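You operate a simulated robot arm through the tools that you are given. There is no shell and no other tool. Be economical: measure what you need, move in short steps, check, and stop when the job is done.

Carry out the task below with a simulated robot arm. There is one attempt and no reset: what you move stays moved.

JOB
Put one of the tins from the middle shelf of the shelving on top of the panel. Stack the yellow roundel from the top of the small bench on top of the blue roundel. Fetch the came and set it on the bottom shelf of the shelving. Put the canister on the top of the low table away on the low shelf of the shelving. Take the wax block from the top of the low table and put it on the bare top before light box t25. Put the bottle labelled "Rinse" from the top of the low table on the glass of the light table and the bottle marked "Glue" on the pane there. Any order will do. Set down upright: tin, came, canister, wax block, bottle.

The check looks at the end state, three seconds after you hand in, the way a careful person would. Anything else that was tipped, shoved, dropped, spilled or broken makes it a failure.

ROBOT AND FRAMES
A 6-joint arm with a two-finger gripper on a trunk, on a base that drives. Base frame: it is fixed to the floor where the robot stands at the start and does not move with it; the origin is under the middle of the robot, x ahead of it, y to its left, z up. Readings come in mm, rad, newtons and seconds.
Its first joint turns from -2.007 to 2.007 rad. Places, roughly: bare top before light box T25 (35x23 cm) [-3260, 0, 880]; bottle [-2750, 250, 500]; bottom shelf of the shelving [500, -300, 100]; came (8x2x4 cm) [-1600, -200, 700]; canister [-2500, 250, 500]; glass of the light table [-1400, -200, 700]; low shelf of the shelving [500, -300, 500]; pane (15x15x2 cm) [-2400, 500, 500]; panel (32x23x6 cm) [-400, -2200, 500]; roundel [250, 750, 750]; tin [500, -250, 1000]; wax block [-2750, 250, 500]. Payload 2.1 kg.
The TCP is the grasp point between the finger pads, 20 mm short of the fingertips. In the tool frame z runs along the fingers and y along their closing line. Largest opening 100 mm; the body of the gripper starts 63 mm behind the TCP.
Orientation is that of the tool frame in the base frame, as [roll, pitch, yaw] about the fixed x, y, z axes, in that order (R = Rz(yaw) Ry(pitch) Rx(roll)). With the fingers straight down and closing along the base's y, the tool's x points along the base's -x, its y along +y and its z along -z.

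CONTROLS
- The arm moves only by the tool arm_command. Its argument "rows" is a list of rows, each an object of numbers (a shift or turn left out is 0, a gripper value left out holds the last): "tx", "ty", "tz": the shift along the tool's x, y, z in mm; "ax", "ay", "az": the turn, a rotation vector about the tool's x, y, z in rad; "gripper": the gripper command, from -1 (shut) to 1 (fully open), values between in proportion. In form: [{"tx": .., "ty": .., "tz": .., "ax": .., "ay": .., "az": .., "gripper": ..}, ...]. A call has 1 to 20 rows; each row is the pose to reach, as a shift and turn from the pose commanded when the call began, along the tool's axes at that moment. Each row takes 0.2 s and may step no farther than 50 mm and 0.15 rad from the row before; otherwise, or with a gripper value out of range, the whole call is refused. A pose out of reach is approached as far as the arm can. The call stops where the force on the tool passes 40 N (or 10 N more than at its start, if that is more) or the arm is blocked; 0.2 s more then pass. Each finger travels about 153 mm/s and halts on what it meets, pressing with about 27 N; the grip force reading is that of the motor and also rises with nothing between the fingers. The clock runs only during rows and for 0.2 s after the last one: add rows that repeat a pose to give the fingers time. The reply holds the time, the measured pose of the TCP, the force on the tool along the base axes, the opening and the grip force, in the units named above and with some noise, with the torque about the TCP (base axes, N m) and any sound that the robot's microphone picked up.
- Cameras (640 x 400 px; columns grow to the right, rows downward): "scene" is now at [11.3, 164.7, 1599.2]; the picture's right is [0.29, -0.96, 0.00], its down [-0.76, -0.23, -0.60] and it looks along [0.58, 0.18, -0.80] (base axes); focal length 253 px, centre (320, 200). "wrist" rides on the gripper at [70, -19, -99] in the tool frame; the picture's right is [0.26, 0.97, 0.00], its down [-0.75, 0.20, -0.63] and it looks along [-0.61, 0.16, 0.78] (tool axes); focal length 230 px, centre (320, 200). There is no depth. A picture from a camera that has moved, and an enlarged one, comes with that camera's place and axes in the base frame and with its lens.
- grab_frame(camera): a new picture of that camera. The clock stands still meanwhile.
- raise_lower(by): slides the trunk up (or, below 0, down) by that many mm; the arm and the scene camera ride with it, the base frame stays. It gives what a move gives, with no picture.
- base_move(legs): drives the robot by 1 to 6 legs, each [ahead, turn to the left] in mm and rad, along the robot's own axes; the way and the turn of a leg run together, so that a leg with both is an arc; at most 1500 mm and 3.142 rad a leg. The arm and the cameras ride along, it lands a little off, and it stops where it bumps. It gives what a move gives.
- head_to(pan, tilt): turns the head with the scene camera to pan (to the left, within 2.705 rad either way) and tilt (down, from -0.506 to 1.204), counted from straight ahead of the robot. It gives what a move gives.
- zoom(camera, box): a new picture of the part [left, top, right, bottom] of that camera's present view, enlarged. The clock stands still meanwhile.
- sign_off(): hands the job in; it is judged then, once.

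Work in short steps. Places have to be worked out from the pictures, the camera data and where the tool is seen: move nearer, look again, correct. Check each grasp and each placing, and mend what went wrong. You have 207 turns and 184 pictures in all, those below and enlarged ones among them. Open the gripper and draw the arm clear of the work before you hand the job in, unless the task says otherwise.

The tools are called after "Call:" as a command line: name --argument value ..., lists and objects as JSON in quotes. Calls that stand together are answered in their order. arm_command: Moves the arm, as the interface text tells. Its arguments: {"type":"object","properties":{"rows":{"type":"array"}},"required":["rows"]} The other tools are called the same way: raise_lower (by) slides the trunk up or down; base_move (legs) drives the base; head_to (pan, tilt) turns the head that bears the scene camera; grab_frame (camera) takes a picture; zoom (camera, box) takes an enlarged picture of a part of a camera's view; sign_off () hands the job in.

At the start:

```text
time_s: 0.0
eef_pos: [309.2, 129.5, 1254.6]
orientation: [3.141, 0.001, 3.135]
contact_force: [-0.9, 1.0, -0.2]
ft_torque: [-0.02, -0.04, -0.01]
gripper_width: 99.8
grasp_force: 0.0
trunk travel left (down, up): [-816.0, 174.0]
robot x, y, heading: [0.1, 0.7, -0.002]
head pan, tilt: [0.297, 0.925]
```

scene: 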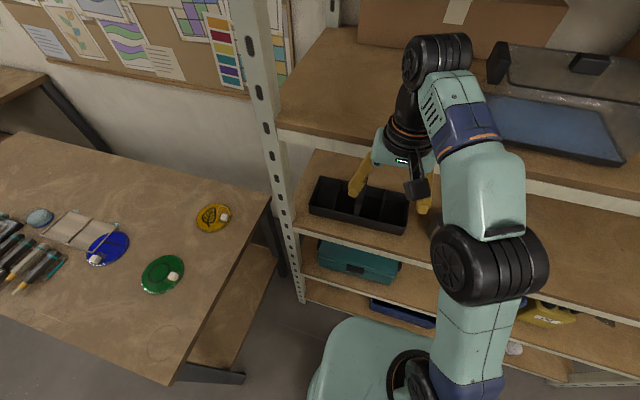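
wrist: 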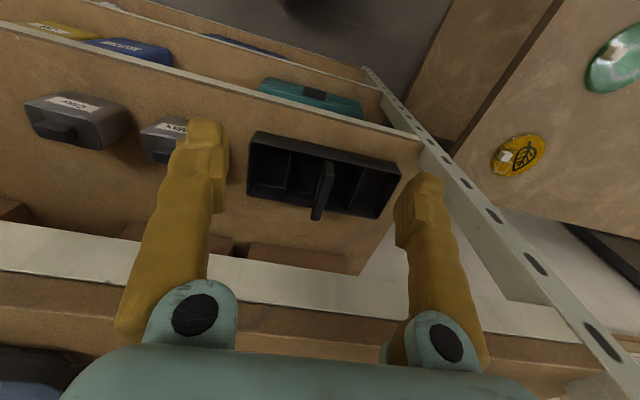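

I'll first look around at the shelving with the head, to find the tins.

Call:
head_to --pan -0.5 --tilt 0.7

Call:
grab_frame --camera "scene"

Call:
zoom --camera "wrist" --box '[0, 0, 420, 260]'

```text
time_s: 1.1
eef_pos: [307.5, 130.2, 1254.3]
orientation: [3.141, -0.001, 3.137]
contact_force: [-0.4, 0.1, -0.4]
ft_torque: [0.02, 0.0, -0.03]
gripper_width: 99.6
grasp_force: 0.1
trunk travel left (down, up): [-816.0, 174.0]
robot x, y, heading: [-0.9, 3.0, -0.001]
head pan, tilt: [-0.499, 0.7]
```

```text
181 pictures are left
camera scene: at [15.0, 102.6, 1617.2], right [-0.48, -0.88, 0.0], down [-0.57, 0.31, -0.76], along [0.67, -0.37, -0.64], focal length 253 px, centre (320, 200)
```

scene: 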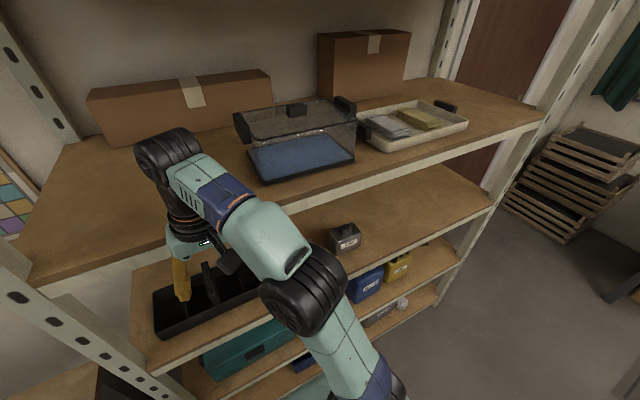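

```text
1.52 times, centred on (210, 130) of wrist
camera zoom: at [237.3, 111.1, 1352.9], right [-0.25, 0.97, 0.0], down [0.75, 0.2, 0.63], along [0.61, 0.16, -0.78], focal length 351 px, centre (488, 307)
```

zoom: 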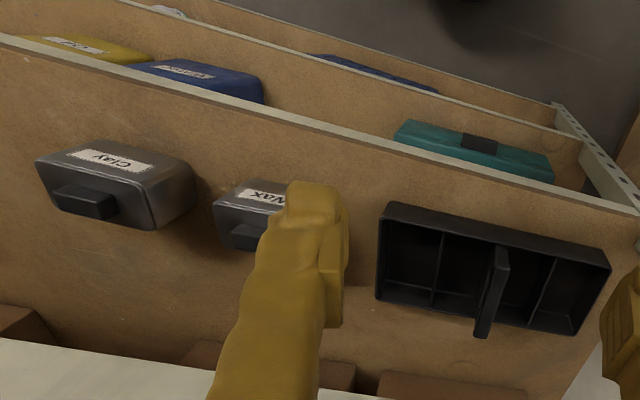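

Two tins ("Clay", "Wax") on the middle shelf, about (441,-195) and (430,-53). I look at the arm's root and the roundels on the bench next.

Call:
head_to --pan -0.5 --tilt 1.2

Call:
grab_frame --camera "scene"

Call:
head_to --pan 1.2 --tilt 0.8

Call:
grab_frame --camera "scene"

```text
time_s: 2.1
eef_pos: [307.9, 128.1, 1254.0]
orientation: [-3.141, 0.0, 3.136]
contact_force: [-0.8, 0.2, 0.6]
ft_torque: [-0.01, -0.01, -0.01]
gripper_width: 100.2
grasp_force: 0.1
trunk travel left (down, up): [-816.0, 174.0]
robot x, y, heading: [-2.5, 0.2, -0.002]
head pan, tilt: [-0.499, 1.201]
```

```text
179 pictures are left
camera scene: at [-10.6, 116.2, 1581.3], right [-0.48, -0.88, 0.0], down [-0.82, 0.45, -0.36], along [0.32, -0.17, -0.93], focal length 253 px, centre (320, 200)
```

scene: 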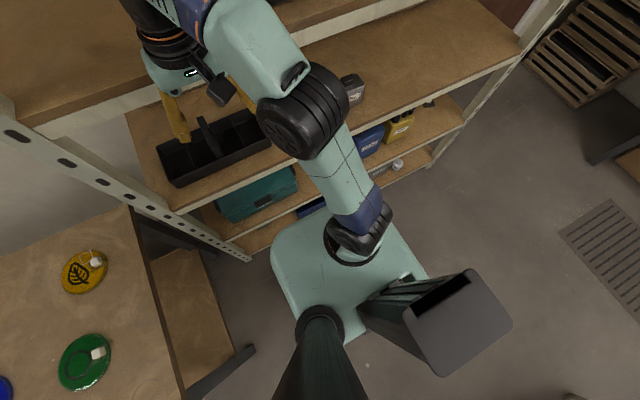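

```text
time_s: 3.8
eef_pos: [308.4, 128.5, 1253.5]
orientation: [-3.141, 0.0, 3.137]
contact_force: [-0.1, -0.7, 0.3]
ft_torque: [-0.03, -0.02, -0.01]
gripper_width: 100.0
grasp_force: 0.0
trunk travel left (down, up): [-816.0, 174.0]
robot x, y, heading: [0.5, 7.9, -0.002]
head pan, tilt: [1.201, 0.799]
```

```text
178 pictures are left
camera scene: at [-30.4, 218.2, 1609.0], right [0.93, -0.36, 0.0], down [-0.26, -0.67, -0.7], along [0.25, 0.65, -0.72], focal length 253 px, centre (320, 200)
```

scene: 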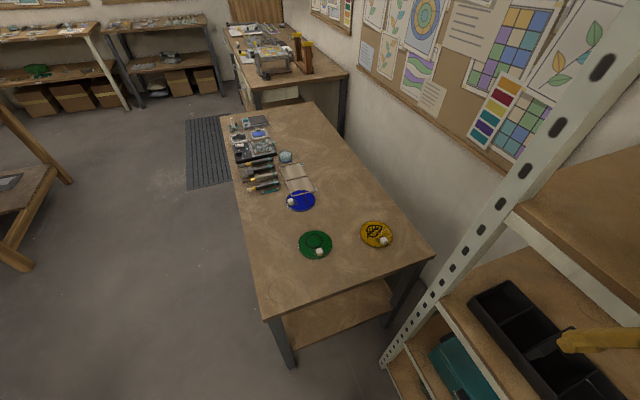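

The roundels lie near (414,720) yellow, (181,1014) blue, (156,762) green on the bench whose edge is y≈555. I back away from the shelving and drive to face the bench.

Call:
base_move --legs '[[-100, 0], [0, 0.876], [390, 0], [0, 0.695]]'

Call:
head_to --pan 0.0 --tilt 1.0

Call:
grab_frame --camera "scene"

```text
time_s: 11.2
eef_pos: [18.8, 613.3, 1253.4]
orientation: [-3.141, 0.0, -1.561]
contact_force: [0.2, -0.2, -0.6]
ft_torque: [0.02, 0.0, 0.01]
gripper_width: 99.9
grasp_force: 0.0
trunk travel left (down, up): [-816.0, 174.0]
robot x, y, heading: [147.8, 304.8, 1.584]
head pan, tilt: [1.201, 0.799]
```

```text
time_s: 12.6
eef_pos: [20.2, 613.0, 1254.1]
orientation: [3.141, 0.0, -1.56]
contact_force: [0.2, 0.2, 1.2]
ft_torque: [-0.02, -0.05, 0.02]
gripper_width: 100.2
grasp_force: 0.1
trunk travel left (down, up): [-816.0, 174.0]
robot x, y, heading: [151.0, 305.7, 1.583]
head pan, tilt: [0.0, 1.0]
```

```text
177 pictures are left
camera scene: at [10.7, 315.2, 1593.8], right [1.0, 0.02, 0.0], down [0.01, -0.84, -0.54], along [-0.01, 0.54, -0.84], focal length 253 px, centre (320, 200)
```

scene: 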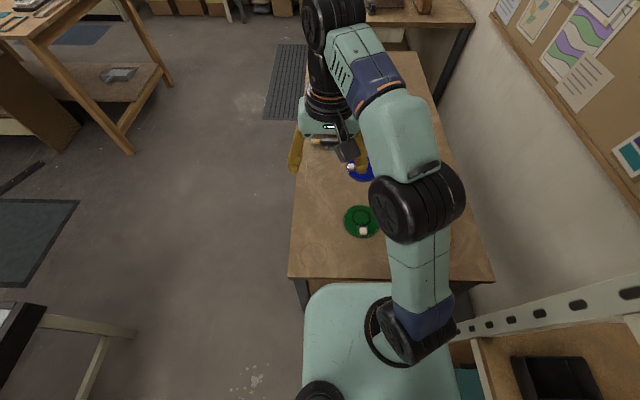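

Testing the arm's forward reach with the tool down here, above the free bench.

Call:
arm_command --rows '[{"tx": -40}, {"tx": -80}, {"tx": -120}, {"tx": -160}, {"tx": -200}, {"tx": -240}, {"tx": -240}]'

Call:
grab_frame --camera "scene"

Call:
grab_frame --camera "wrist"

```text
time_s: 14.2
eef_pos: [49.9, 714.8, 1182.7]
orientation: [3.141, -0.001, -1.56]
contact_force: [0.7, 0.3, 0.9]
ft_torque: [-0.01, 0.01, -0.01]
gripper_width: 100.3
grasp_force: 0.1
out of reach, approached as far as the arm can: row 1, 2, 3, 4, 5, 6, 7
trunk travel left (down, up): [-816.0, 174.0]
robot x, y, heading: [151.3, 308.5, 1.584]
head pan, tilt: [0.0, 1.0]
```

```text
176 pictures are left
camera scene: at [10.9, 315.6, 1593.8], right [1.0, 0.01, 0.0], down [0.01, -0.84, -0.54], along [-0.01, 0.54, -0.84], focal length 253 px, centre (320, 200)
```

scene: 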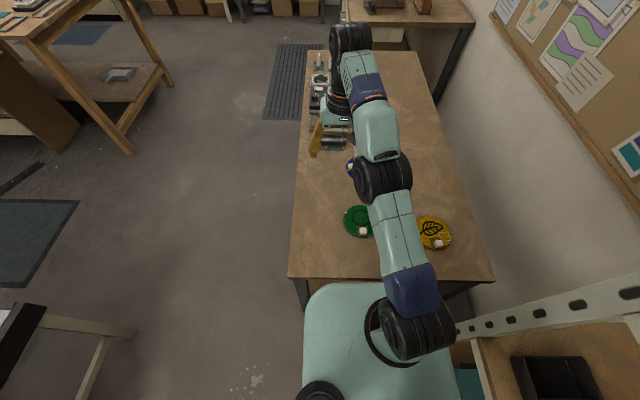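

```text
175 pictures are left
camera wrist: at [68.1, 644.7, 1282.4], right [-0.96, -0.27, 0.0], down [-0.21, 0.75, 0.63], along [-0.17, 0.61, -0.78], focal length 230 px, centre (320, 200)
```

wrist: 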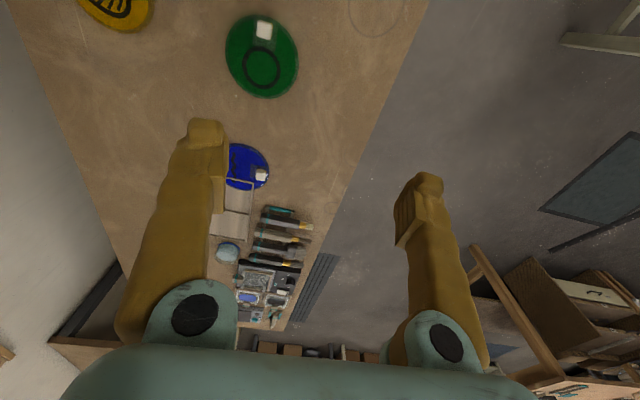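

Reach is 364 mm from the arm root even up high; I lower the tool to see how far it goes near bench height.

Call:
arm_command --rows '[{"tz": 40}, {"tz": 80}, {"tz": 120}, {"tz": 160}, {"tz": 200}, {"tz": 240}, {"tz": 240}]'

Call:
grab_frame --camera "scene"

```text
time_s: 15.8
eef_pos: [48.7, 712.2, 944.6]
orientation: [3.141, -0.001, -1.562]
contact_force: [-0.1, -0.3, -0.1]
ft_torque: [0.01, -0.01, 0.0]
gripper_width: 100.1
grasp_force: 0.0
trunk travel left (down, up): [-816.0, 174.0]
robot x, y, heading: [149.8, 307.3, 1.584]
head pan, tilt: [0.0, 1.0]
```

```text
174 pictures are left
camera scene: at [11.0, 314.8, 1593.9], right [1.0, 0.01, 0.0], down [0.01, -0.84, -0.54], along [-0.01, 0.54, -0.84], focal length 253 px, centre (320, 200)
```

scene: 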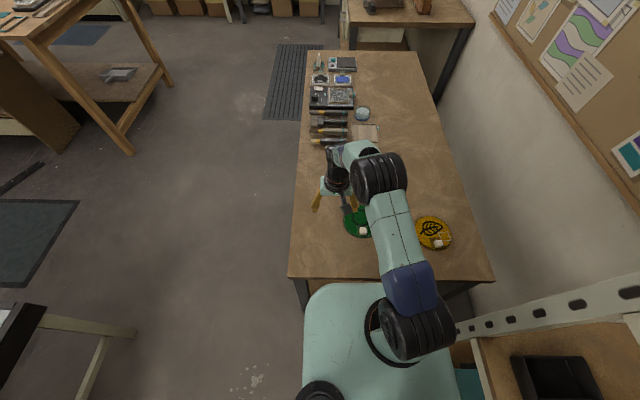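

Now extending at this height to find the limit.

Call:
arm_command --rows '[{"tx": -40}, {"tx": -80}, {"tx": -120}, {"tx": -160}, {"tx": -200}, {"tx": -240}, {"tx": -280}, {"tx": -280}]'

```text
time_s: 17.6
eef_pos: [56.3, 780.0, 945.4]
orientation: [3.14, -0.001, -1.562]
contact_force: [-0.9, 0.4, 0.6]
ft_torque: [-0.01, 0.01, -0.02]
gripper_width: 99.8
grasp_force: 0.1
out of reach, approached as far as the arm can: row 2, 3, 4, 5, 6, 7, 8
trunk travel left (down, up): [-816.0, 174.0]
robot x, y, heading: [153.4, 309.4, 1.582]
head pan, tilt: [0.0, 1.0]
```

Reach is about 425 mm from the root at this height. I lower the trunk a little to see what parts of the body move with it.

Call:
raise_lower --by -80

Call:
grab_frame --camera "scene"

Call:
grab_frame --camera "wrist"

```text
time_s: 18.7
eef_pos: [56.9, 780.6, 867.4]
orientation: [3.141, 0.0, -1.561]
contact_force: [-0.2, 0.7, 0.4]
ft_torque: [-0.02, -0.03, 0.02]
gripper_width: 100.0
grasp_force: 0.1
trunk travel left (down, up): [-736.0, 254.0]
robot x, y, heading: [152.3, 307.8, 1.586]
head pan, tilt: [0.0, 1.0]
```

```text
173 pictures are left
camera scene: at [11.0, 315.2, 1513.8], right [1.0, 0.01, 0.0], down [0.01, -0.84, -0.54], along [-0.01, 0.54, -0.84], focal length 253 px, centre (320, 200)
```

scene: 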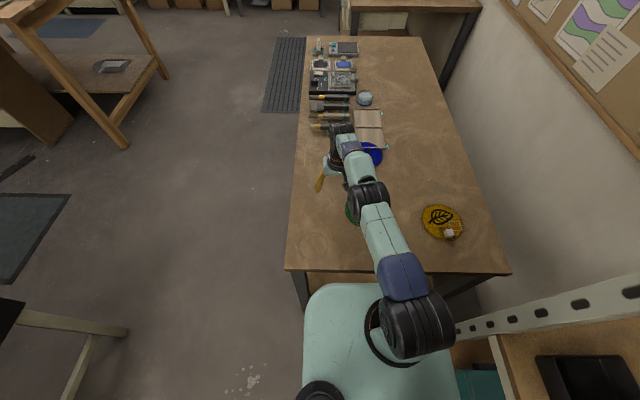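

```text
172 pictures are left
camera wrist: at [75.2, 711.3, 966.4], right [-0.96, -0.27, 0.0], down [-0.21, 0.75, 0.63], along [-0.17, 0.61, -0.78], focal length 230 px, centre (320, 200)
```

wrist: 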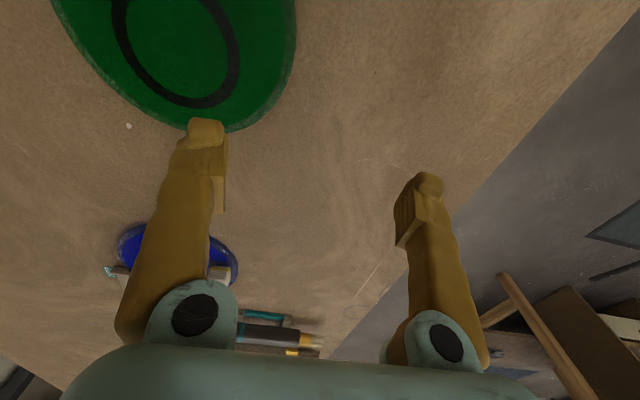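

The carriage rides with the trunk (about 200 mm half size). I zoom on the roundels to see their form.

Call:
zoom --camera "scene" --box '[300, 90, 480, 250]'

Call:
zoom --camera "wrist" --box '[80, 200, 340, 360]'

```text
2.50 times, centred on (390, 170) of scene
camera zoom: at [11.0, 315.2, 1513.8], right [1.0, 0.01, 0.0], down [0.01, -0.84, -0.54], along [-0.01, 0.54, -0.84], focal length 632 px, centre (145, 275)
```

zoom: 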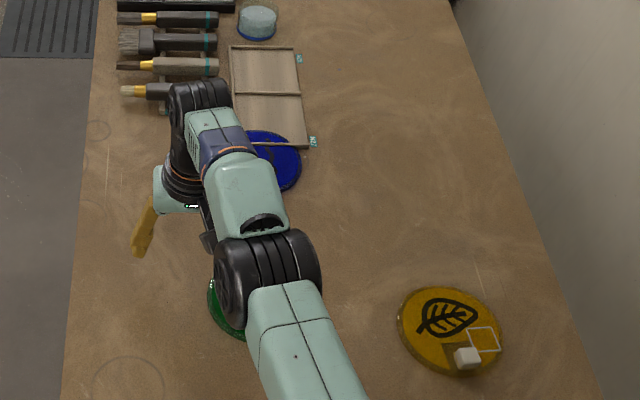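

```text
2.46 times, centred on (210, 280) of wrist
camera zoom: at [75.2, 711.3, 966.4], right [-0.96, -0.27, 0.0], down [-0.21, 0.75, 0.63], along [-0.17, 0.61, -0.78], focal length 566 px, centre (591, 3)
```

zoom: 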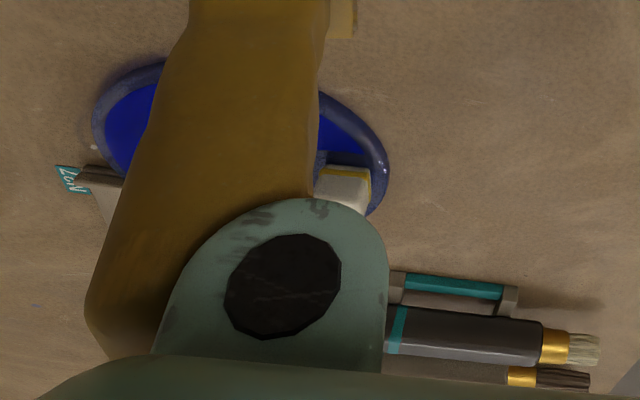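

The yellow roundel is ~130 mm wide with a knob near (422,674). I swing the arm over toward it and look with the wrist camera.

Call:
arm_command --rows '[{"tx": 20, "ty": -40}, {"tx": 40, "ty": -80}, {"tx": 60, "ty": -120}, {"tx": 80, "ty": -160}, {"tx": 100, "ty": -200}, {"tx": 120, "ty": -240}, {"tx": 140, "ty": -280}, {"tx": 150, "ty": -320}, {"tx": 150, "ty": -340}, {"tx": 150, "ty": -340}]'

Call:
grab_frame --camera "wrist"

Call:
grab_frame --camera "scene"

```text
time_s: 20.9
eef_pos: [397.9, 634.6, 867.8]
orientation: [-3.141, 0.002, -1.561]
contact_force: [-0.7, -0.2, 0.5]
ft_torque: [0.01, -0.01, -0.01]
gripper_width: 100.1
grasp_force: 0.1
trunk travel left (down, up): [-736.0, 254.0]
robot x, y, heading: [148.3, 309.0, 1.582]
head pan, tilt: [0.0, 1.0]
```

```text
169 pictures are left
camera wrist: at [416.6, 565.1, 967.3], right [-0.96, -0.27, 0.0], down [-0.21, 0.75, 0.63], along [-0.17, 0.61, -0.78], focal length 230 px, centre (320, 200)
```

wrist: 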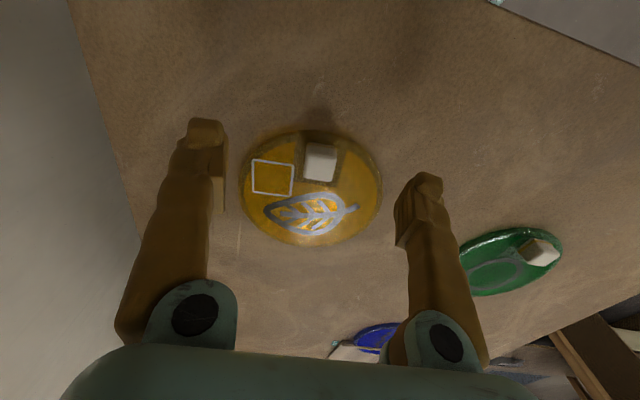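

```text
168 pictures are left
camera scene: at [10.8, 315.2, 1513.8], right [1.0, 0.01, 0.0], down [0.01, -0.84, -0.54], along [-0.01, 0.54, -0.84], focal length 253 px, centre (320, 200)
```

scene: 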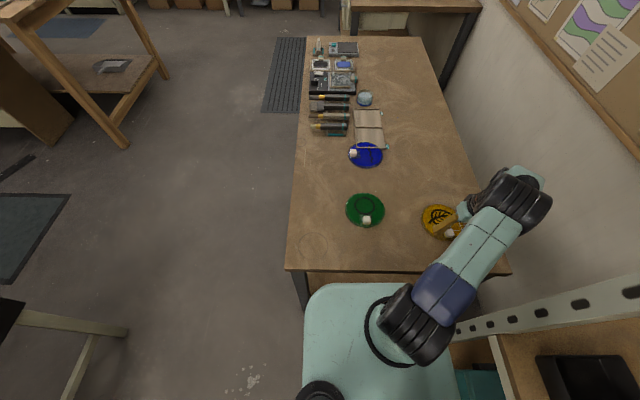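

Both views agree if the disc top is at z≈790: disc centre ≈(391,692), knob ≈(394,658), about 25 mm. I move over the knob with a slight turn and look closely.

Call:
arm_command --rows '[{"tx": -12, "ty": 2, "tz": 5, "az": -0.13, "gripper": 0.2}, {"tx": -24, "ty": 4, "tz": 15, "az": -0.25, "gripper": 0.2}, {"tx": -24, "ty": 4, "tz": 15, "az": -0.25, "gripper": 0.2}]'

Call:
grab_frame --camera "wrist"

```text
time_s: 21.7
eef_pos: [393.8, 657.9, 853.6]
orientation: [-3.141, 0.0, -1.31]
contact_force: [-0.3, -0.7, 0.3]
ft_torque: [0.01, 0.02, 0.05]
gripper_width: 60.1
grasp_force: 0.0
trunk travel left (down, up): [-736.0, 254.0]
robot x, y, heading: [149.2, 306.9, 1.583]
head pan, tilt: [0.0, 1.0]
```

```text
167 pictures are left
camera wrist: at [428.8, 596.1, 951.8], right [-0.87, -0.5, 0.0], down [-0.39, 0.67, 0.63], along [-0.31, 0.55, -0.78], focal length 230 px, centre (320, 200)
```

wrist: 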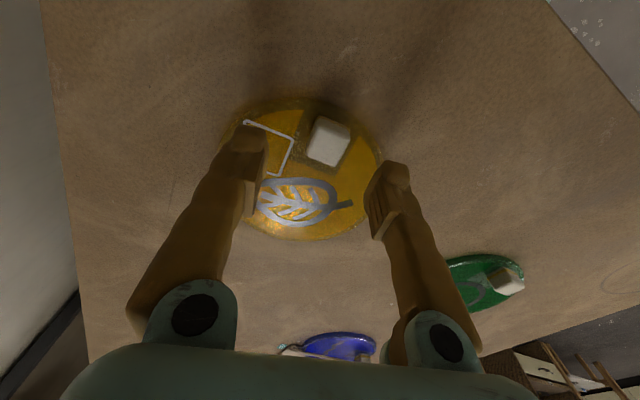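

Triangulating scene and wrist views: disc top z≈797, knob top ≈819 at (394,645), aligned with the jaws now. I shift 13 mm back and come down in part, then look.

Call:
arm_command --rows '[{"tx": 12.6, "ty": 3.4}, {"tx": 12.6, "ty": 3.4, "tz": 18}, {"tx": 12.6, "ty": 3.4, "tz": 18}]'

Call:
grab_frame --camera "wrist"

```text
time_s: 22.5
eef_pos: [393.1, 644.6, 834.0]
orientation: [3.141, -0.001, -1.312]
contact_force: [0.4, 0.9, -0.3]
ft_torque: [-0.01, -0.03, -0.02]
gripper_width: 59.9
grasp_force: 0.0
trunk travel left (down, up): [-736.0, 254.0]
robot x, y, heading: [149.9, 304.9, 1.586]
head pan, tilt: [0.0, 1.0]
```

```text
166 pictures are left
camera wrist: at [428.2, 582.9, 933.9], right [-0.87, -0.5, 0.0], down [-0.39, 0.67, 0.63], along [-0.31, 0.55, -0.78], focal length 230 px, centre (320, 200)
```

wrist: 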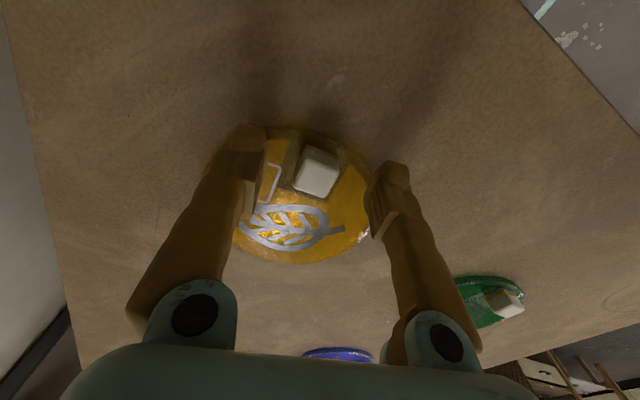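

The knob top sits right on the tool axis, a little below the fingertips. I go down 14 mm and look once more.

Call:
arm_command --rows '[{"tz": 7}, {"tz": 14}, {"tz": 14}]'

Call:
zoom --camera "wrist" --box '[200, 100, 440, 250]'

```text
time_s: 23.3
eef_pos: [395.5, 645.6, 827.3]
orientation: [-3.129, 0.012, -1.313]
contact_force: [-1.4, -2.1, 29.0]
ft_torque: [-0.16, 1.15, 0.21]
gripper_width: 63.8
grasp_force: 2.9
trunk travel left (down, up): [-736.0, 254.0]
robot x, y, heading: [152.7, 307.8, 1.587]
head pan, tilt: [0.0, 1.0]
stopped in row 3: the force on the tool passed its limit at 45 N (the readings are from after the stop); the commanded pose is now the measured one
```

```text
2.67 times, centred on (320, 175) of wrist
camera zoom: at [429.0, 581.7, 924.8], right [-0.87, -0.5, -0.02], down [-0.39, 0.66, 0.64], along [-0.31, 0.56, -0.77], focal length 614 px, centre (320, 267)
```

zoom: 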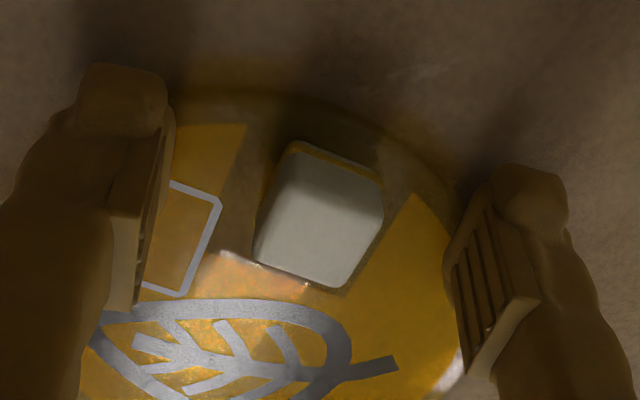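

The fingertips touched the disc at about z=806. I rise 3 mm and close on the knob.

Call:
arm_command --rows '[{"tz": -3, "gripper": 0.2}, {"tz": -3, "gripper": -0.2}, {"tz": -3, "gripper": -0.6}, {"tz": -3, "gripper": -1}, {"tz": -3, "gripper": -1}, {"tz": -3, "gripper": -1}]'

Call:
zoom --camera "wrist" --box '[200, 100, 440, 250]'

```text
time_s: 24.7
eef_pos: [395.4, 647.9, 826.1]
orientation: [-3.134, 0.006, -1.312]
contact_force: [-0.9, 0.6, 2.3]
ft_torque: [-0.05, 0.05, -0.03]
gripper_width: 21.3
grasp_force: 26.5
trunk travel left (down, up): [-736.0, 254.0]
robot x, y, heading: [151.2, 308.5, 1.585]
head pan, tilt: [0.0, 1.0]
```

```text
2.67 times, centred on (320, 175) of wrist
camera zoom: at [429.1, 584.4, 924.6], right [-0.87, -0.5, -0.01], down [-0.39, 0.67, 0.63], along [-0.31, 0.55, -0.77], focal length 614 px, centre (320, 267)
```

zoom: 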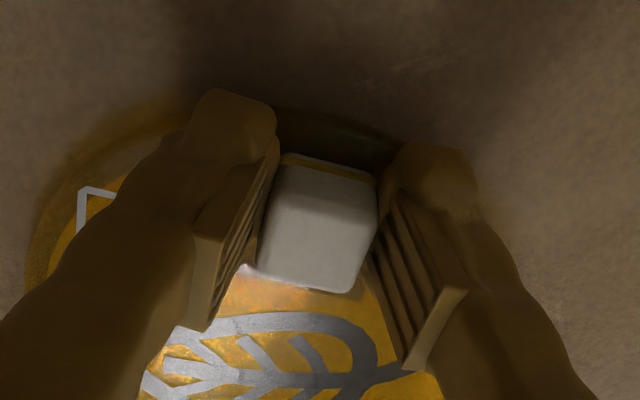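

Gripped on a 21 mm knob. I lift 25 mm, then another 60, and check.

Call:
arm_command --rows '[{"tz": -12}, {"tz": -25}, {"tz": -45}, {"tz": -70}, {"tz": -70}]'

Call:
grab_frame --camera "wrist"

Call:
zoom --camera "scene" --box '[290, 30, 450, 250]'

```text
time_s: 25.9
eef_pos: [395.0, 649.1, 896.4]
orientation: [-3.134, 0.006, -1.312]
contact_force: [-0.3, 0.0, -0.9]
ft_torque: [-0.08, -0.03, 0.02]
gripper_width: 21.0
grasp_force: 27.1
trunk travel left (down, up): [-736.0, 254.0]
robot x, y, heading: [148.9, 307.0, 1.592]
head pan, tilt: [0.0, 1.0]
```

```text
163 pictures are left
camera wrist: at [429.5, 584.3, 994.8], right [-0.87, -0.5, -0.01], down [-0.39, 0.67, 0.63], along [-0.31, 0.55, -0.77], focal length 230 px, centre (320, 200)
```

wrist: 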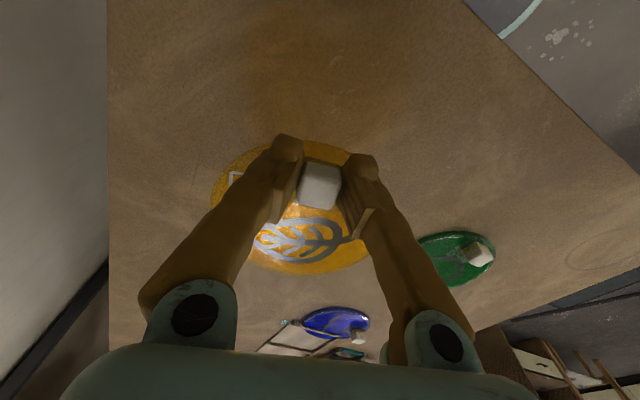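

```text
1.82 times, centred on (370, 140) of scene
camera zoom: at [11.5, 315.7, 1513.9], right [1.0, 0.01, 0.0], down [0.01, -0.84, -0.54], along [-0.01, 0.54, -0.84], focal length 460 px, centre (229, 309)
```

zoom: 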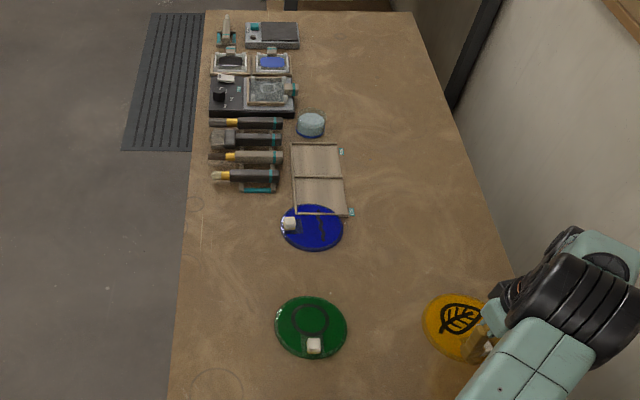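

The yellow roundel is held level. Blue is at ≈(178,977) with its knob on its −x side, so I must come from the bench's −x end. I retract the arm ahead of the robot first.

Call:
arm_command --rows '[{"tx": -6, "ty": 41}, {"tx": -12, "ty": 82}, {"tx": -18, "ty": 123}, {"tx": -24, "ty": 164}, {"tx": -30, "ty": 205}, {"tx": -25, "ty": 240}, {"tx": 0, "ty": 245}, {"tx": 0, "ty": 245}]'

Call:
base_move --legs '[[-250, 0], [0, 1.316], [617, 0], [0, -1.337], [749, 0], [0, -1.571]]'

Call:
head_to --pan 0.0 --tilt 0.9

Call:
grab_frame --camera "scene"

```text
time_s: 27.7
eef_pos: [157.2, 584.6, 894.2]
orientation: [-3.133, 0.007, -1.312]
contact_force: [0.5, 0.1, -1.8]
ft_torque: [-0.06, -0.02, -0.01]
gripper_width: 20.7
grasp_force: 27.1
trunk travel left (down, up): [-736.0, 254.0]
robot x, y, heading: [149.6, 304.6, 1.584]
head pan, tilt: [0.0, 1.0]
```

```text
time_s: 46.6
eef_pos: [-149.7, 930.8, 894.3]
orientation: [-3.132, 0.007, -2.934]
contact_force: [0.9, -0.2, -1.8]
ft_torque: [-0.04, 0.06, 0.02]
gripper_width: 21.0
grasp_force: 27.4
trunk travel left (down, up): [-736.0, 254.0]
robot x, y, heading: [-426.3, 954.5, -0.035]
head pan, tilt: [0.0, 1.0]
```

```text
time_s: 47.3
eef_pos: [-150.2, 930.7, 894.3]
orientation: [-3.133, 0.007, -2.936]
contact_force: [-0.4, 0.1, -1.0]
ft_torque: [-0.02, 0.08, -0.04]
gripper_width: 20.9
grasp_force: 27.3
trunk travel left (down, up): [-736.0, 254.0]
robot x, y, heading: [-427.9, 949.3, -0.035]
head pan, tilt: [0.0, 0.901]
```

```text
161 pictures are left
camera scene: at [-405.9, 1092.0, 1521.0], right [-0.04, -1.0, 0.0], down [-0.78, 0.03, -0.62], along [0.62, -0.02, -0.78], focal length 253 px, centre (320, 200)
```

scene: 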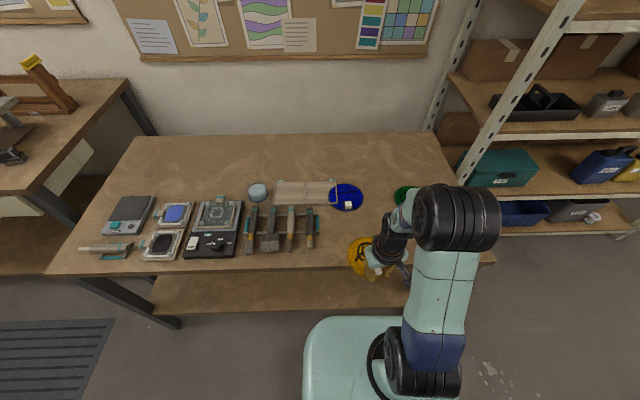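

Blue confirmed at ≈(177,980). I zoom on it to see how the frame lies against it.

Call:
zoom --camera "scene" --box '[260, 165, 400, 255]'

```text
4.44 times, centred on (330, 210) of scene
camera zoom: at [-405.9, 1092.0, 1521.0], right [-0.04, -1.0, 0.0], down [-0.78, 0.03, -0.62], along [0.62, -0.02, -0.78], focal length 1124 px, centre (276, 156)
```

zoom: 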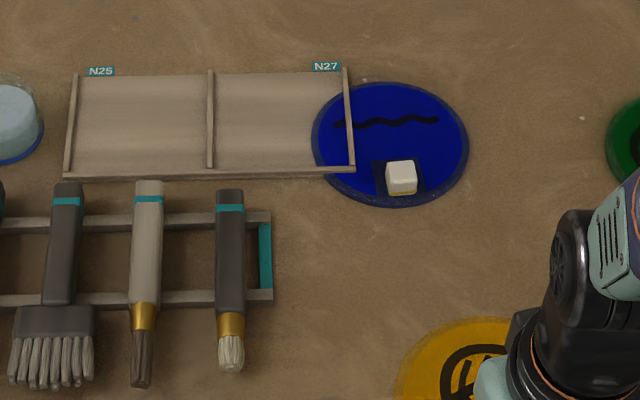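

The rack's end rail overlaps blue's left side, and blue's knob is at (−45,−4) from its centre, so I'll set yellow offset (+27,−40) from blue's centre, flat on blue. I drive nearer.

Call:
base_move --legs '[[0, 0.035], [112, 0]]'

Call:
grab_frame --camera "wrist"

Call:
grab_frame --camera "scene"

```text
time_s: 48.9
eef_pos: [-38.2, 940.2, 893.6]
orientation: [-3.134, 0.007, -2.899]
contact_force: [1.2, -0.6, -1.1]
ft_torque: [-0.02, 0.03, 0.02]
gripper_width: 20.9
grasp_force: 26.5
trunk travel left (down, up): [-736.0, 254.0]
robot x, y, heading: [-317.0, 950.0, -0.006]
head pan, tilt: [0.0, 0.901]
```

```text
159 pictures are left
camera wrist: at [-103.8, 906.8, 993.1], right [-0.48, 0.88, -0.01], down [0.67, 0.38, 0.63], along [0.56, 0.3, -0.77], focal length 230 px, centre (320, 200)
```

wrist: 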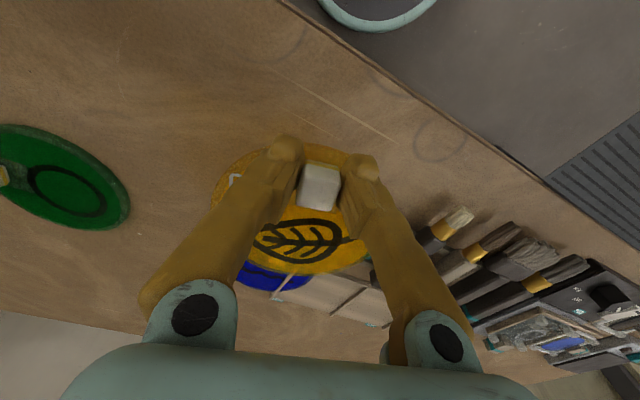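

```text
158 pictures are left
camera scene: at [-300.3, 1092.5, 1521.1], right [0.0, -1.0, 0.0], down [-0.78, 0.0, -0.62], along [0.62, 0.0, -0.78], focal length 253 px, centre (320, 200)
```

scene: 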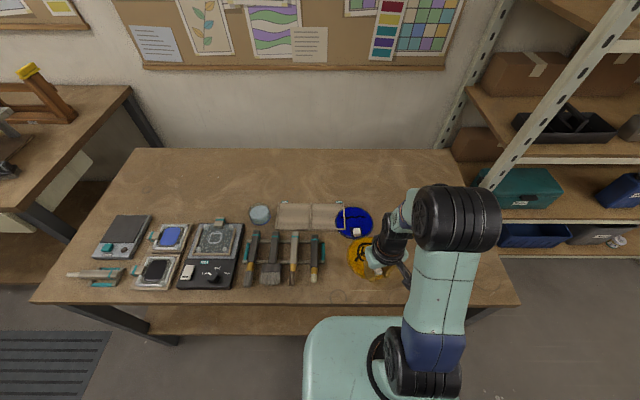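

Held disc centre is ≈(+42,+3) from the TCP. I move over to TCP (157,937) at the present height.

Call:
arm_command --rows '[{"tx": -38, "ty": -10}, {"tx": -76, "ty": -20}, {"tx": -114, "ty": -30}, {"tx": -152, "ty": -40}, {"tx": -189, "ty": -50}, {"tx": -189, "ty": -50}, {"tx": -189, "ty": -50}]'

Call:
grab_frame --camera "wrist"

Call:
zoom --camera "scene" --box '[280, 150, 460, 262]'

```text
time_s: 50.5
eef_pos: [157.2, 937.3, 896.9]
orientation: [-3.132, 0.006, -2.9]
contact_force: [-0.7, 0.6, -1.3]
ft_torque: [0.0, 0.03, 0.0]
gripper_width: 21.0
grasp_force: 27.1
trunk travel left (down, up): [-736.0, 254.0]
robot x, y, heading: [-315.7, 949.1, -0.006]
head pan, tilt: [0.0, 0.901]
```

```text
157 pictures are left
camera wrist: at [91.7, 902.8, 995.0], right [-0.48, 0.88, -0.01], down [0.68, 0.38, 0.63], along [0.56, 0.3, -0.77], focal length 230 px, centre (320, 200)
```

wrist: 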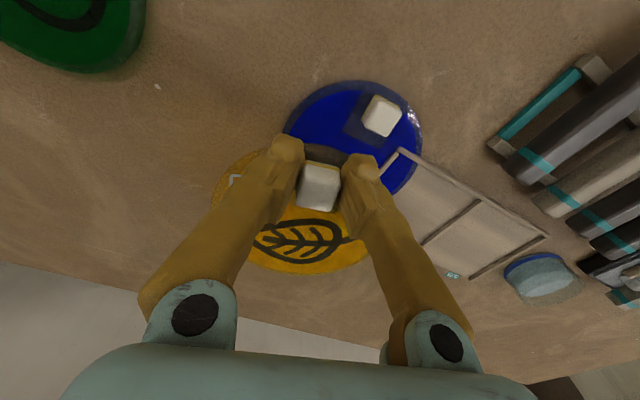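

```text
3.56 times, centred on (370, 206) of scene
camera zoom: at [-299.1, 1092.5, 1521.1], right [0.0, -1.0, 0.0], down [-0.78, 0.0, -0.62], along [0.62, 0.0, -0.78], focal length 900 px, centre (142, 179)
```

zoom: 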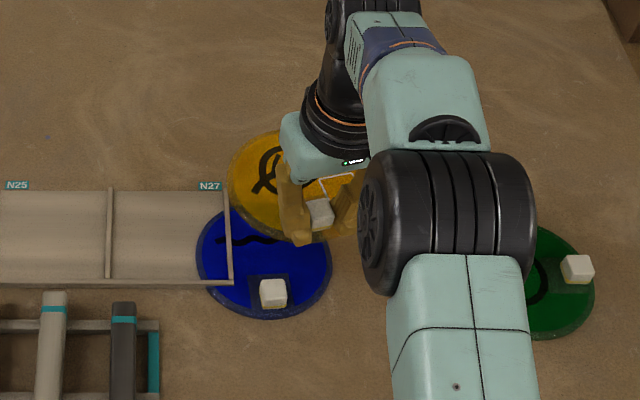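

Blue ≈(165,975), rail edge y≈1008, blue's knob ≈(127,973); held yellow ≈(203,944). I nudge (−2,−6) and lower to just above.

Call:
arm_command --rows '[{"tx": 3.4, "ty": -5.3}, {"tx": 3.4, "ty": -5.3, "tz": 25}, {"tx": 3.4, "ty": -5.3, "tz": 45}, {"tx": 3.4, "ty": -5.3, "tz": 45}]'

Call:
zoom --camera "wrist" --box '[180, 50, 500, 250]'

Call:
zoom --camera "scene" --box '[320, 180, 420, 250]'

```text
time_s: 51.5
eef_pos: [155.9, 930.5, 850.0]
orientation: [-3.132, 0.006, -2.898]
contact_force: [0.0, 0.3, -0.9]
ft_torque: [-0.03, 0.06, -0.02]
gripper_width: 21.0
grasp_force: 27.1
trunk travel left (down, up): [-736.0, 254.0]
robot x, y, heading: [-313.7, 952.4, -0.003]
head pan, tilt: [0.0, 0.901]
```

```text
2.00 times, centred on (340, 150) of wrist
camera zoom: at [90.4, 897.2, 949.7], right [-0.48, 0.88, -0.01], down [0.67, 0.38, 0.63], along [0.56, 0.3, -0.77], focal length 460 px, centre (280, 300)
```

zoom: 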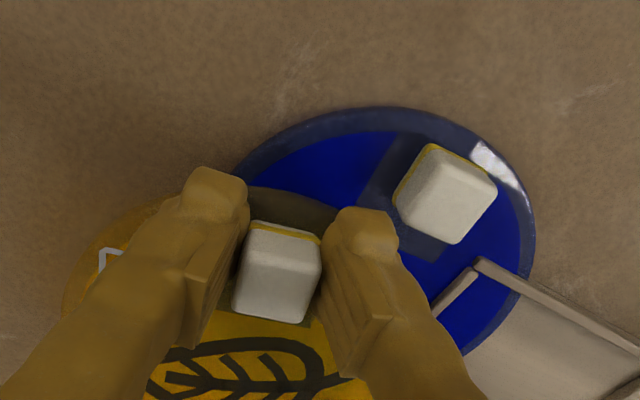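

```text
5.71 times, centred on (370, 215) of scene
camera zoom: at [-299.7, 1092.5, 1521.1], right [0.0, -1.0, 0.0], down [-0.78, 0.0, -0.62], along [0.62, 0.0, -0.78], focal length 1446 px, centre (34, 114)
```

zoom: 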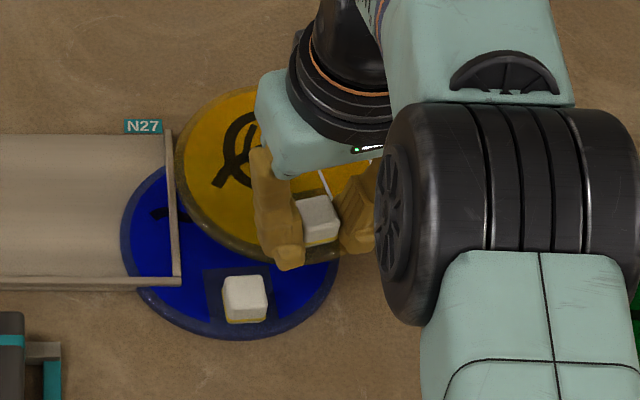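

Yellow's left edge would still overlap the rail by ~5 mm, while the knob has ~15 mm clearance. I shift (−5,−7) and lower slowly until it touches.

Call:
arm_command --rows '[{"tx": 6.5, "ty": -5.6}, {"tx": 6.5, "ty": -5.6, "tz": 4}, {"tx": 6.5, "ty": -5.6, "tz": 8}, {"tx": 6.5, "ty": -5.6, "tz": 11}, {"tx": 6.5, "ty": -5.6, "tz": 11}]'

Call:
zoom --camera "scene" --box '[320, 180, 420, 250]'

```text
time_s: 52.7
eef_pos: [151.5, 923.5, 840.1]
orientation: [-3.133, 0.005, -2.899]
contact_force: [-0.1, -0.6, -1.5]
ft_torque: [-0.01, 0.05, 0.01]
gripper_width: 20.9
grasp_force: 27.7
trunk travel left (down, up): [-736.0, 254.0]
robot x, y, heading: [-316.4, 949.5, -0.008]
head pan, tilt: [0.0, 0.901]
```

```text
5.71 times, centred on (370, 215) of scene
camera zoom: at [-299.4, 1092.5, 1521.1], right [0.0, -1.0, 0.0], down [-0.78, 0.0, -0.62], along [0.62, 0.0, -0.78], focal length 1446 px, centre (34, 114)
```

zoom: 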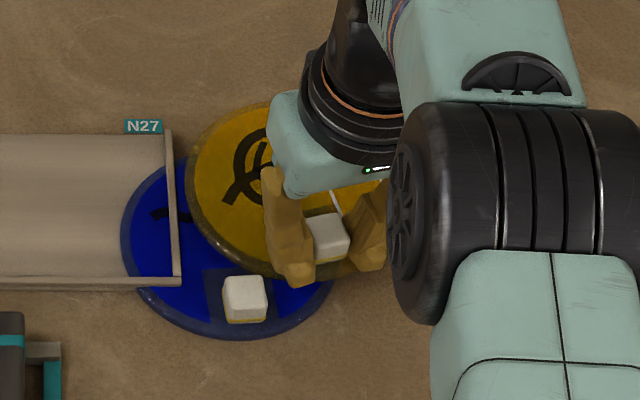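

Edge clears the rail and the knob. I descend in 2 mm steps to contact.

Call:
arm_command --rows '[{"tz": 1}, {"tz": 2}, {"tz": 3}, {"tz": 4}, {"tz": 5}, {"tz": 6}, {"tz": 6}]'

```text
time_s: 54.3
eef_pos: [150.3, 924.8, 834.3]
orientation: [-3.132, 0.007, -2.899]
contact_force: [-0.2, -0.6, -0.4]
ft_torque: [0.02, 0.02, 0.0]
gripper_width: 20.8
grasp_force: 27.1
trunk travel left (down, up): [-736.0, 254.0]
robot x, y, heading: [-315.9, 952.1, 0.0]
head pan, tilt: [0.0, 0.901]
```

No clear contact yet; a few more millimetres.

Call:
arm_command --rows '[{"tz": 1}, {"tz": 1}, {"tz": 2}, {"tz": 2}]'

Call:
zoom --camera "wrist" --box '[180, 50, 500, 250]'

```text
time_s: 55.3
eef_pos: [150.0, 923.0, 832.0]
orientation: [-3.132, 0.011, -2.899]
contact_force: [1.6, 0.8, 6.4]
ft_torque: [0.29, -0.6, -0.08]
gripper_width: 20.8
grasp_force: 27.3
trunk travel left (down, up): [-736.0, 254.0]
robot x, y, heading: [-319.9, 956.1, -0.001]
head pan, tilt: [0.0, 0.901]
```

```text
2.00 times, centred on (340, 150) of wrist
camera zoom: at [85.2, 890.2, 931.2], right [-0.48, 0.88, -0.01], down [0.67, 0.38, 0.64], along [0.56, 0.3, -0.77], focal length 460 px, centre (280, 300)
```

zoom: 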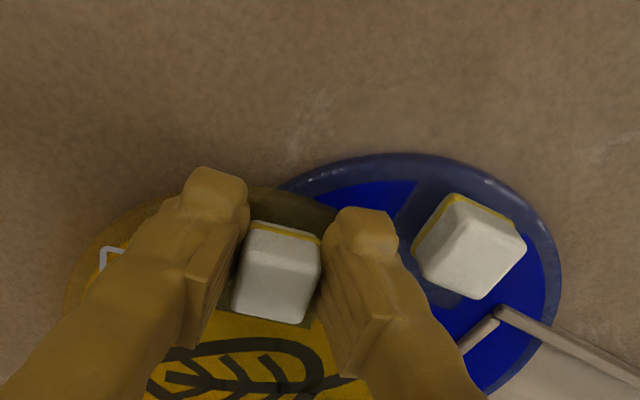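

Contact with blue at z≈832. I open just enough to free the knob and rise straight up.

Call:
arm_command --rows '[{"gripper": -0.58}, {"gripper": -0.45}, {"gripper": -0.4}, {"gripper": -0.4}, {"tz": -10, "gripper": -0.4}, {"tz": -30, "gripper": -0.4}, {"tz": -60, "gripper": -0.4}, {"tz": -60, "gripper": -0.4}]'

Call:
grab_frame --camera "wrist"

Call:
zoom --camera "scene" --box '[320, 180, 420, 250]'

```text
time_s: 57.1
eef_pos: [150.4, 923.7, 892.0]
orientation: [-3.132, 0.007, -2.899]
contact_force: [-0.1, 0.2, 0.6]
ft_torque: [0.03, 0.01, -0.01]
gripper_width: 30.2
grasp_force: 0.0
trunk travel left (down, up): [-736.0, 254.0]
robot x, y, heading: [-318.4, 947.6, -0.002]
head pan, tilt: [0.0, 0.901]
```

```text
151 pictures are left
camera wrist: at [85.3, 890.6, 991.6], right [-0.48, 0.88, -0.01], down [0.67, 0.38, 0.63], along [0.56, 0.3, -0.77], focal length 230 px, centre (320, 200)
```

wrist: 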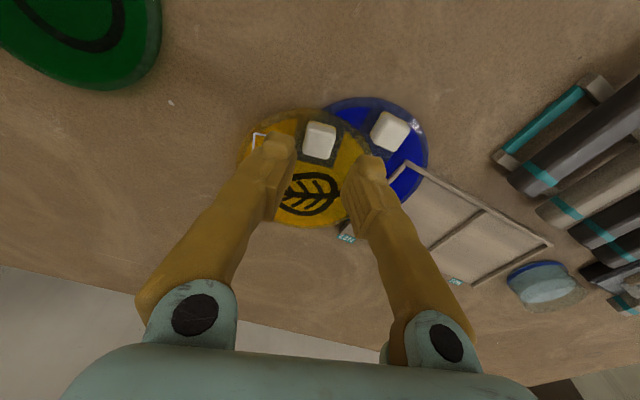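

```text
5.71 times, centred on (370, 215) of scene
camera zoom: at [-299.4, 1092.4, 1521.1], right [0.0, -1.0, 0.0], down [-0.78, 0.0, -0.62], along [0.62, 0.0, -0.78], focal length 1446 px, centre (34, 114)
```

zoom: 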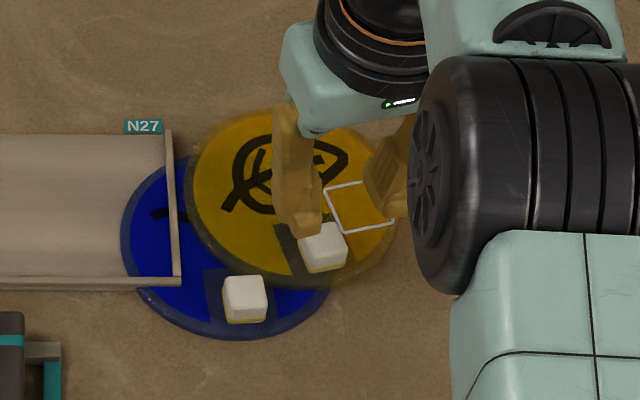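

Yellow lies flat on blue (same ellipse shape as blue's). I retract, and drive round to face the shelving at the height of the "Clay" tin.

Call:
arm_command --rows '[{"tz": -40, "tx": 0}, {"tz": -60, "tx": 40, "ty": 10}, {"tz": -60, "tx": 80, "ty": 20}, {"tz": -60, "tx": 120, "ty": 30}, {"tz": -60, "tx": 160, "ty": 38, "az": 0.1}, {"tz": -60, "tx": 190, "ty": 40, "az": 0.24}]'

Call:
base_move --legs '[[-150, 0], [0, -1.571], [1145, 0], [0, 1.571]]'

Call:
head_to --pan -0.1 --tilt 0.5

Call:
grab_frame --camera "scene"

```text
time_s: 58.5
eef_pos: [-45.6, 918.0, 949.7]
orientation: [-3.134, 0.01, -3.14]
contact_force: [-0.7, 0.4, 0.9]
ft_torque: [0.0, -0.01, 0.0]
gripper_width: 29.8
grasp_force: 0.1
trunk travel left (down, up): [-736.0, 254.0]
robot x, y, heading: [-320.3, 948.2, -0.002]
head pan, tilt: [0.0, 0.901]
```

```text
time_s: 72.9
eef_pos: [-179.4, -229.7, 949.7]
orientation: [-3.135, 0.01, -3.138]
contact_force: [-0.5, 0.7, 0.0]
ft_torque: [-0.01, 0.01, 0.0]
gripper_width: 29.8
grasp_force: 0.1
trunk travel left (down, up): [-736.0, 254.0]
robot x, y, heading: [-451.1, -191.8, -0.002]
head pan, tilt: [0.0, 0.901]
```

```text
time_s: 73.8
eef_pos: [-179.9, -229.7, 950.2]
orientation: [-3.134, 0.008, -3.14]
contact_force: [0.0, -0.3, 0.5]
ft_torque: [-0.02, 0.01, 0.01]
gripper_width: 30.0
grasp_force: 0.1
trunk travel left (down, up): [-736.0, 254.0]
robot x, y, heading: [-453.6, -197.3, -0.001]
head pan, tilt: [-0.099, 0.499]
```

```text
149 pictures are left
camera scene: at [-420.4, -64.0, 1554.9], right [-0.1, -0.99, 0.0], down [-0.48, 0.05, -0.88], along [0.87, -0.09, -0.48], focal length 253 px, centre (320, 200)
```

scene: 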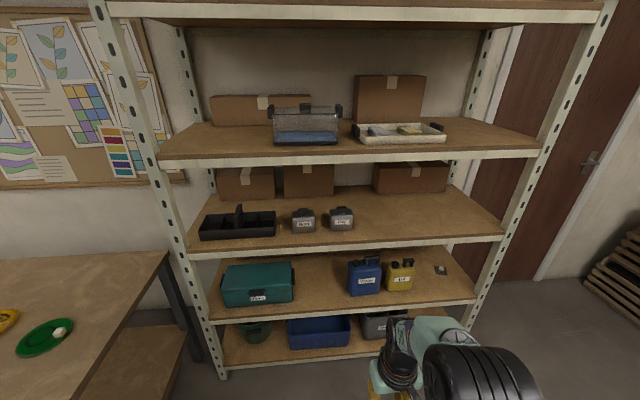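

I zoom in on the shelves.

Call:
zoom --camera "scene" --box '[190, 160, 510, 360]'

```text
2.00 times, centred on (350, 260) of scene
camera zoom: at [-420.4, -64.0, 1554.9], right [-0.1, -0.99, 0.0], down [-0.48, 0.05, -0.88], along [0.87, -0.09, -0.48], focal length 506 px, centre (260, 80)
```

zoom: 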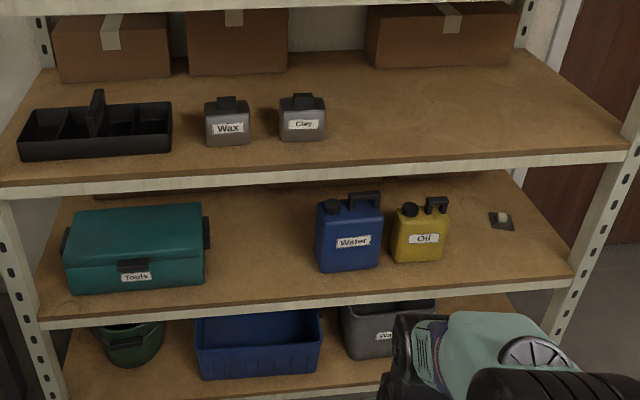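

Triangulated: Clay's label at (444,−243,970), Wax's at (439,−89,977). I zoom more on the tins.

Call:
zoom --camera "scene" --box '[280, 195, 370, 245]'

```text
7.11 times, centred on (325, 220) of scene
camera zoom: at [-420.4, -64.0, 1554.9], right [-0.1, -0.99, 0.0], down [-0.48, 0.05, -0.88], along [0.87, -0.09, -0.48], focal length 1799 px, centre (284, 58)
```

zoom: 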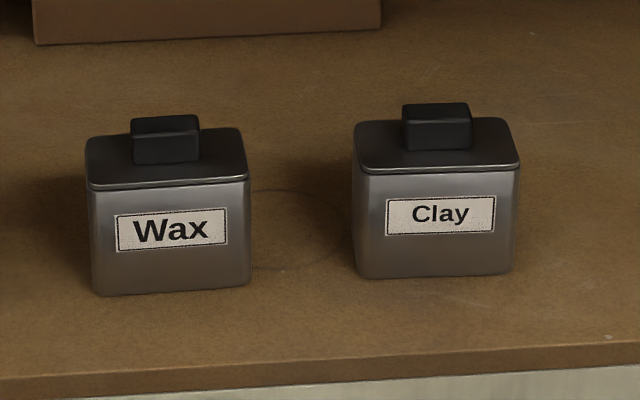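

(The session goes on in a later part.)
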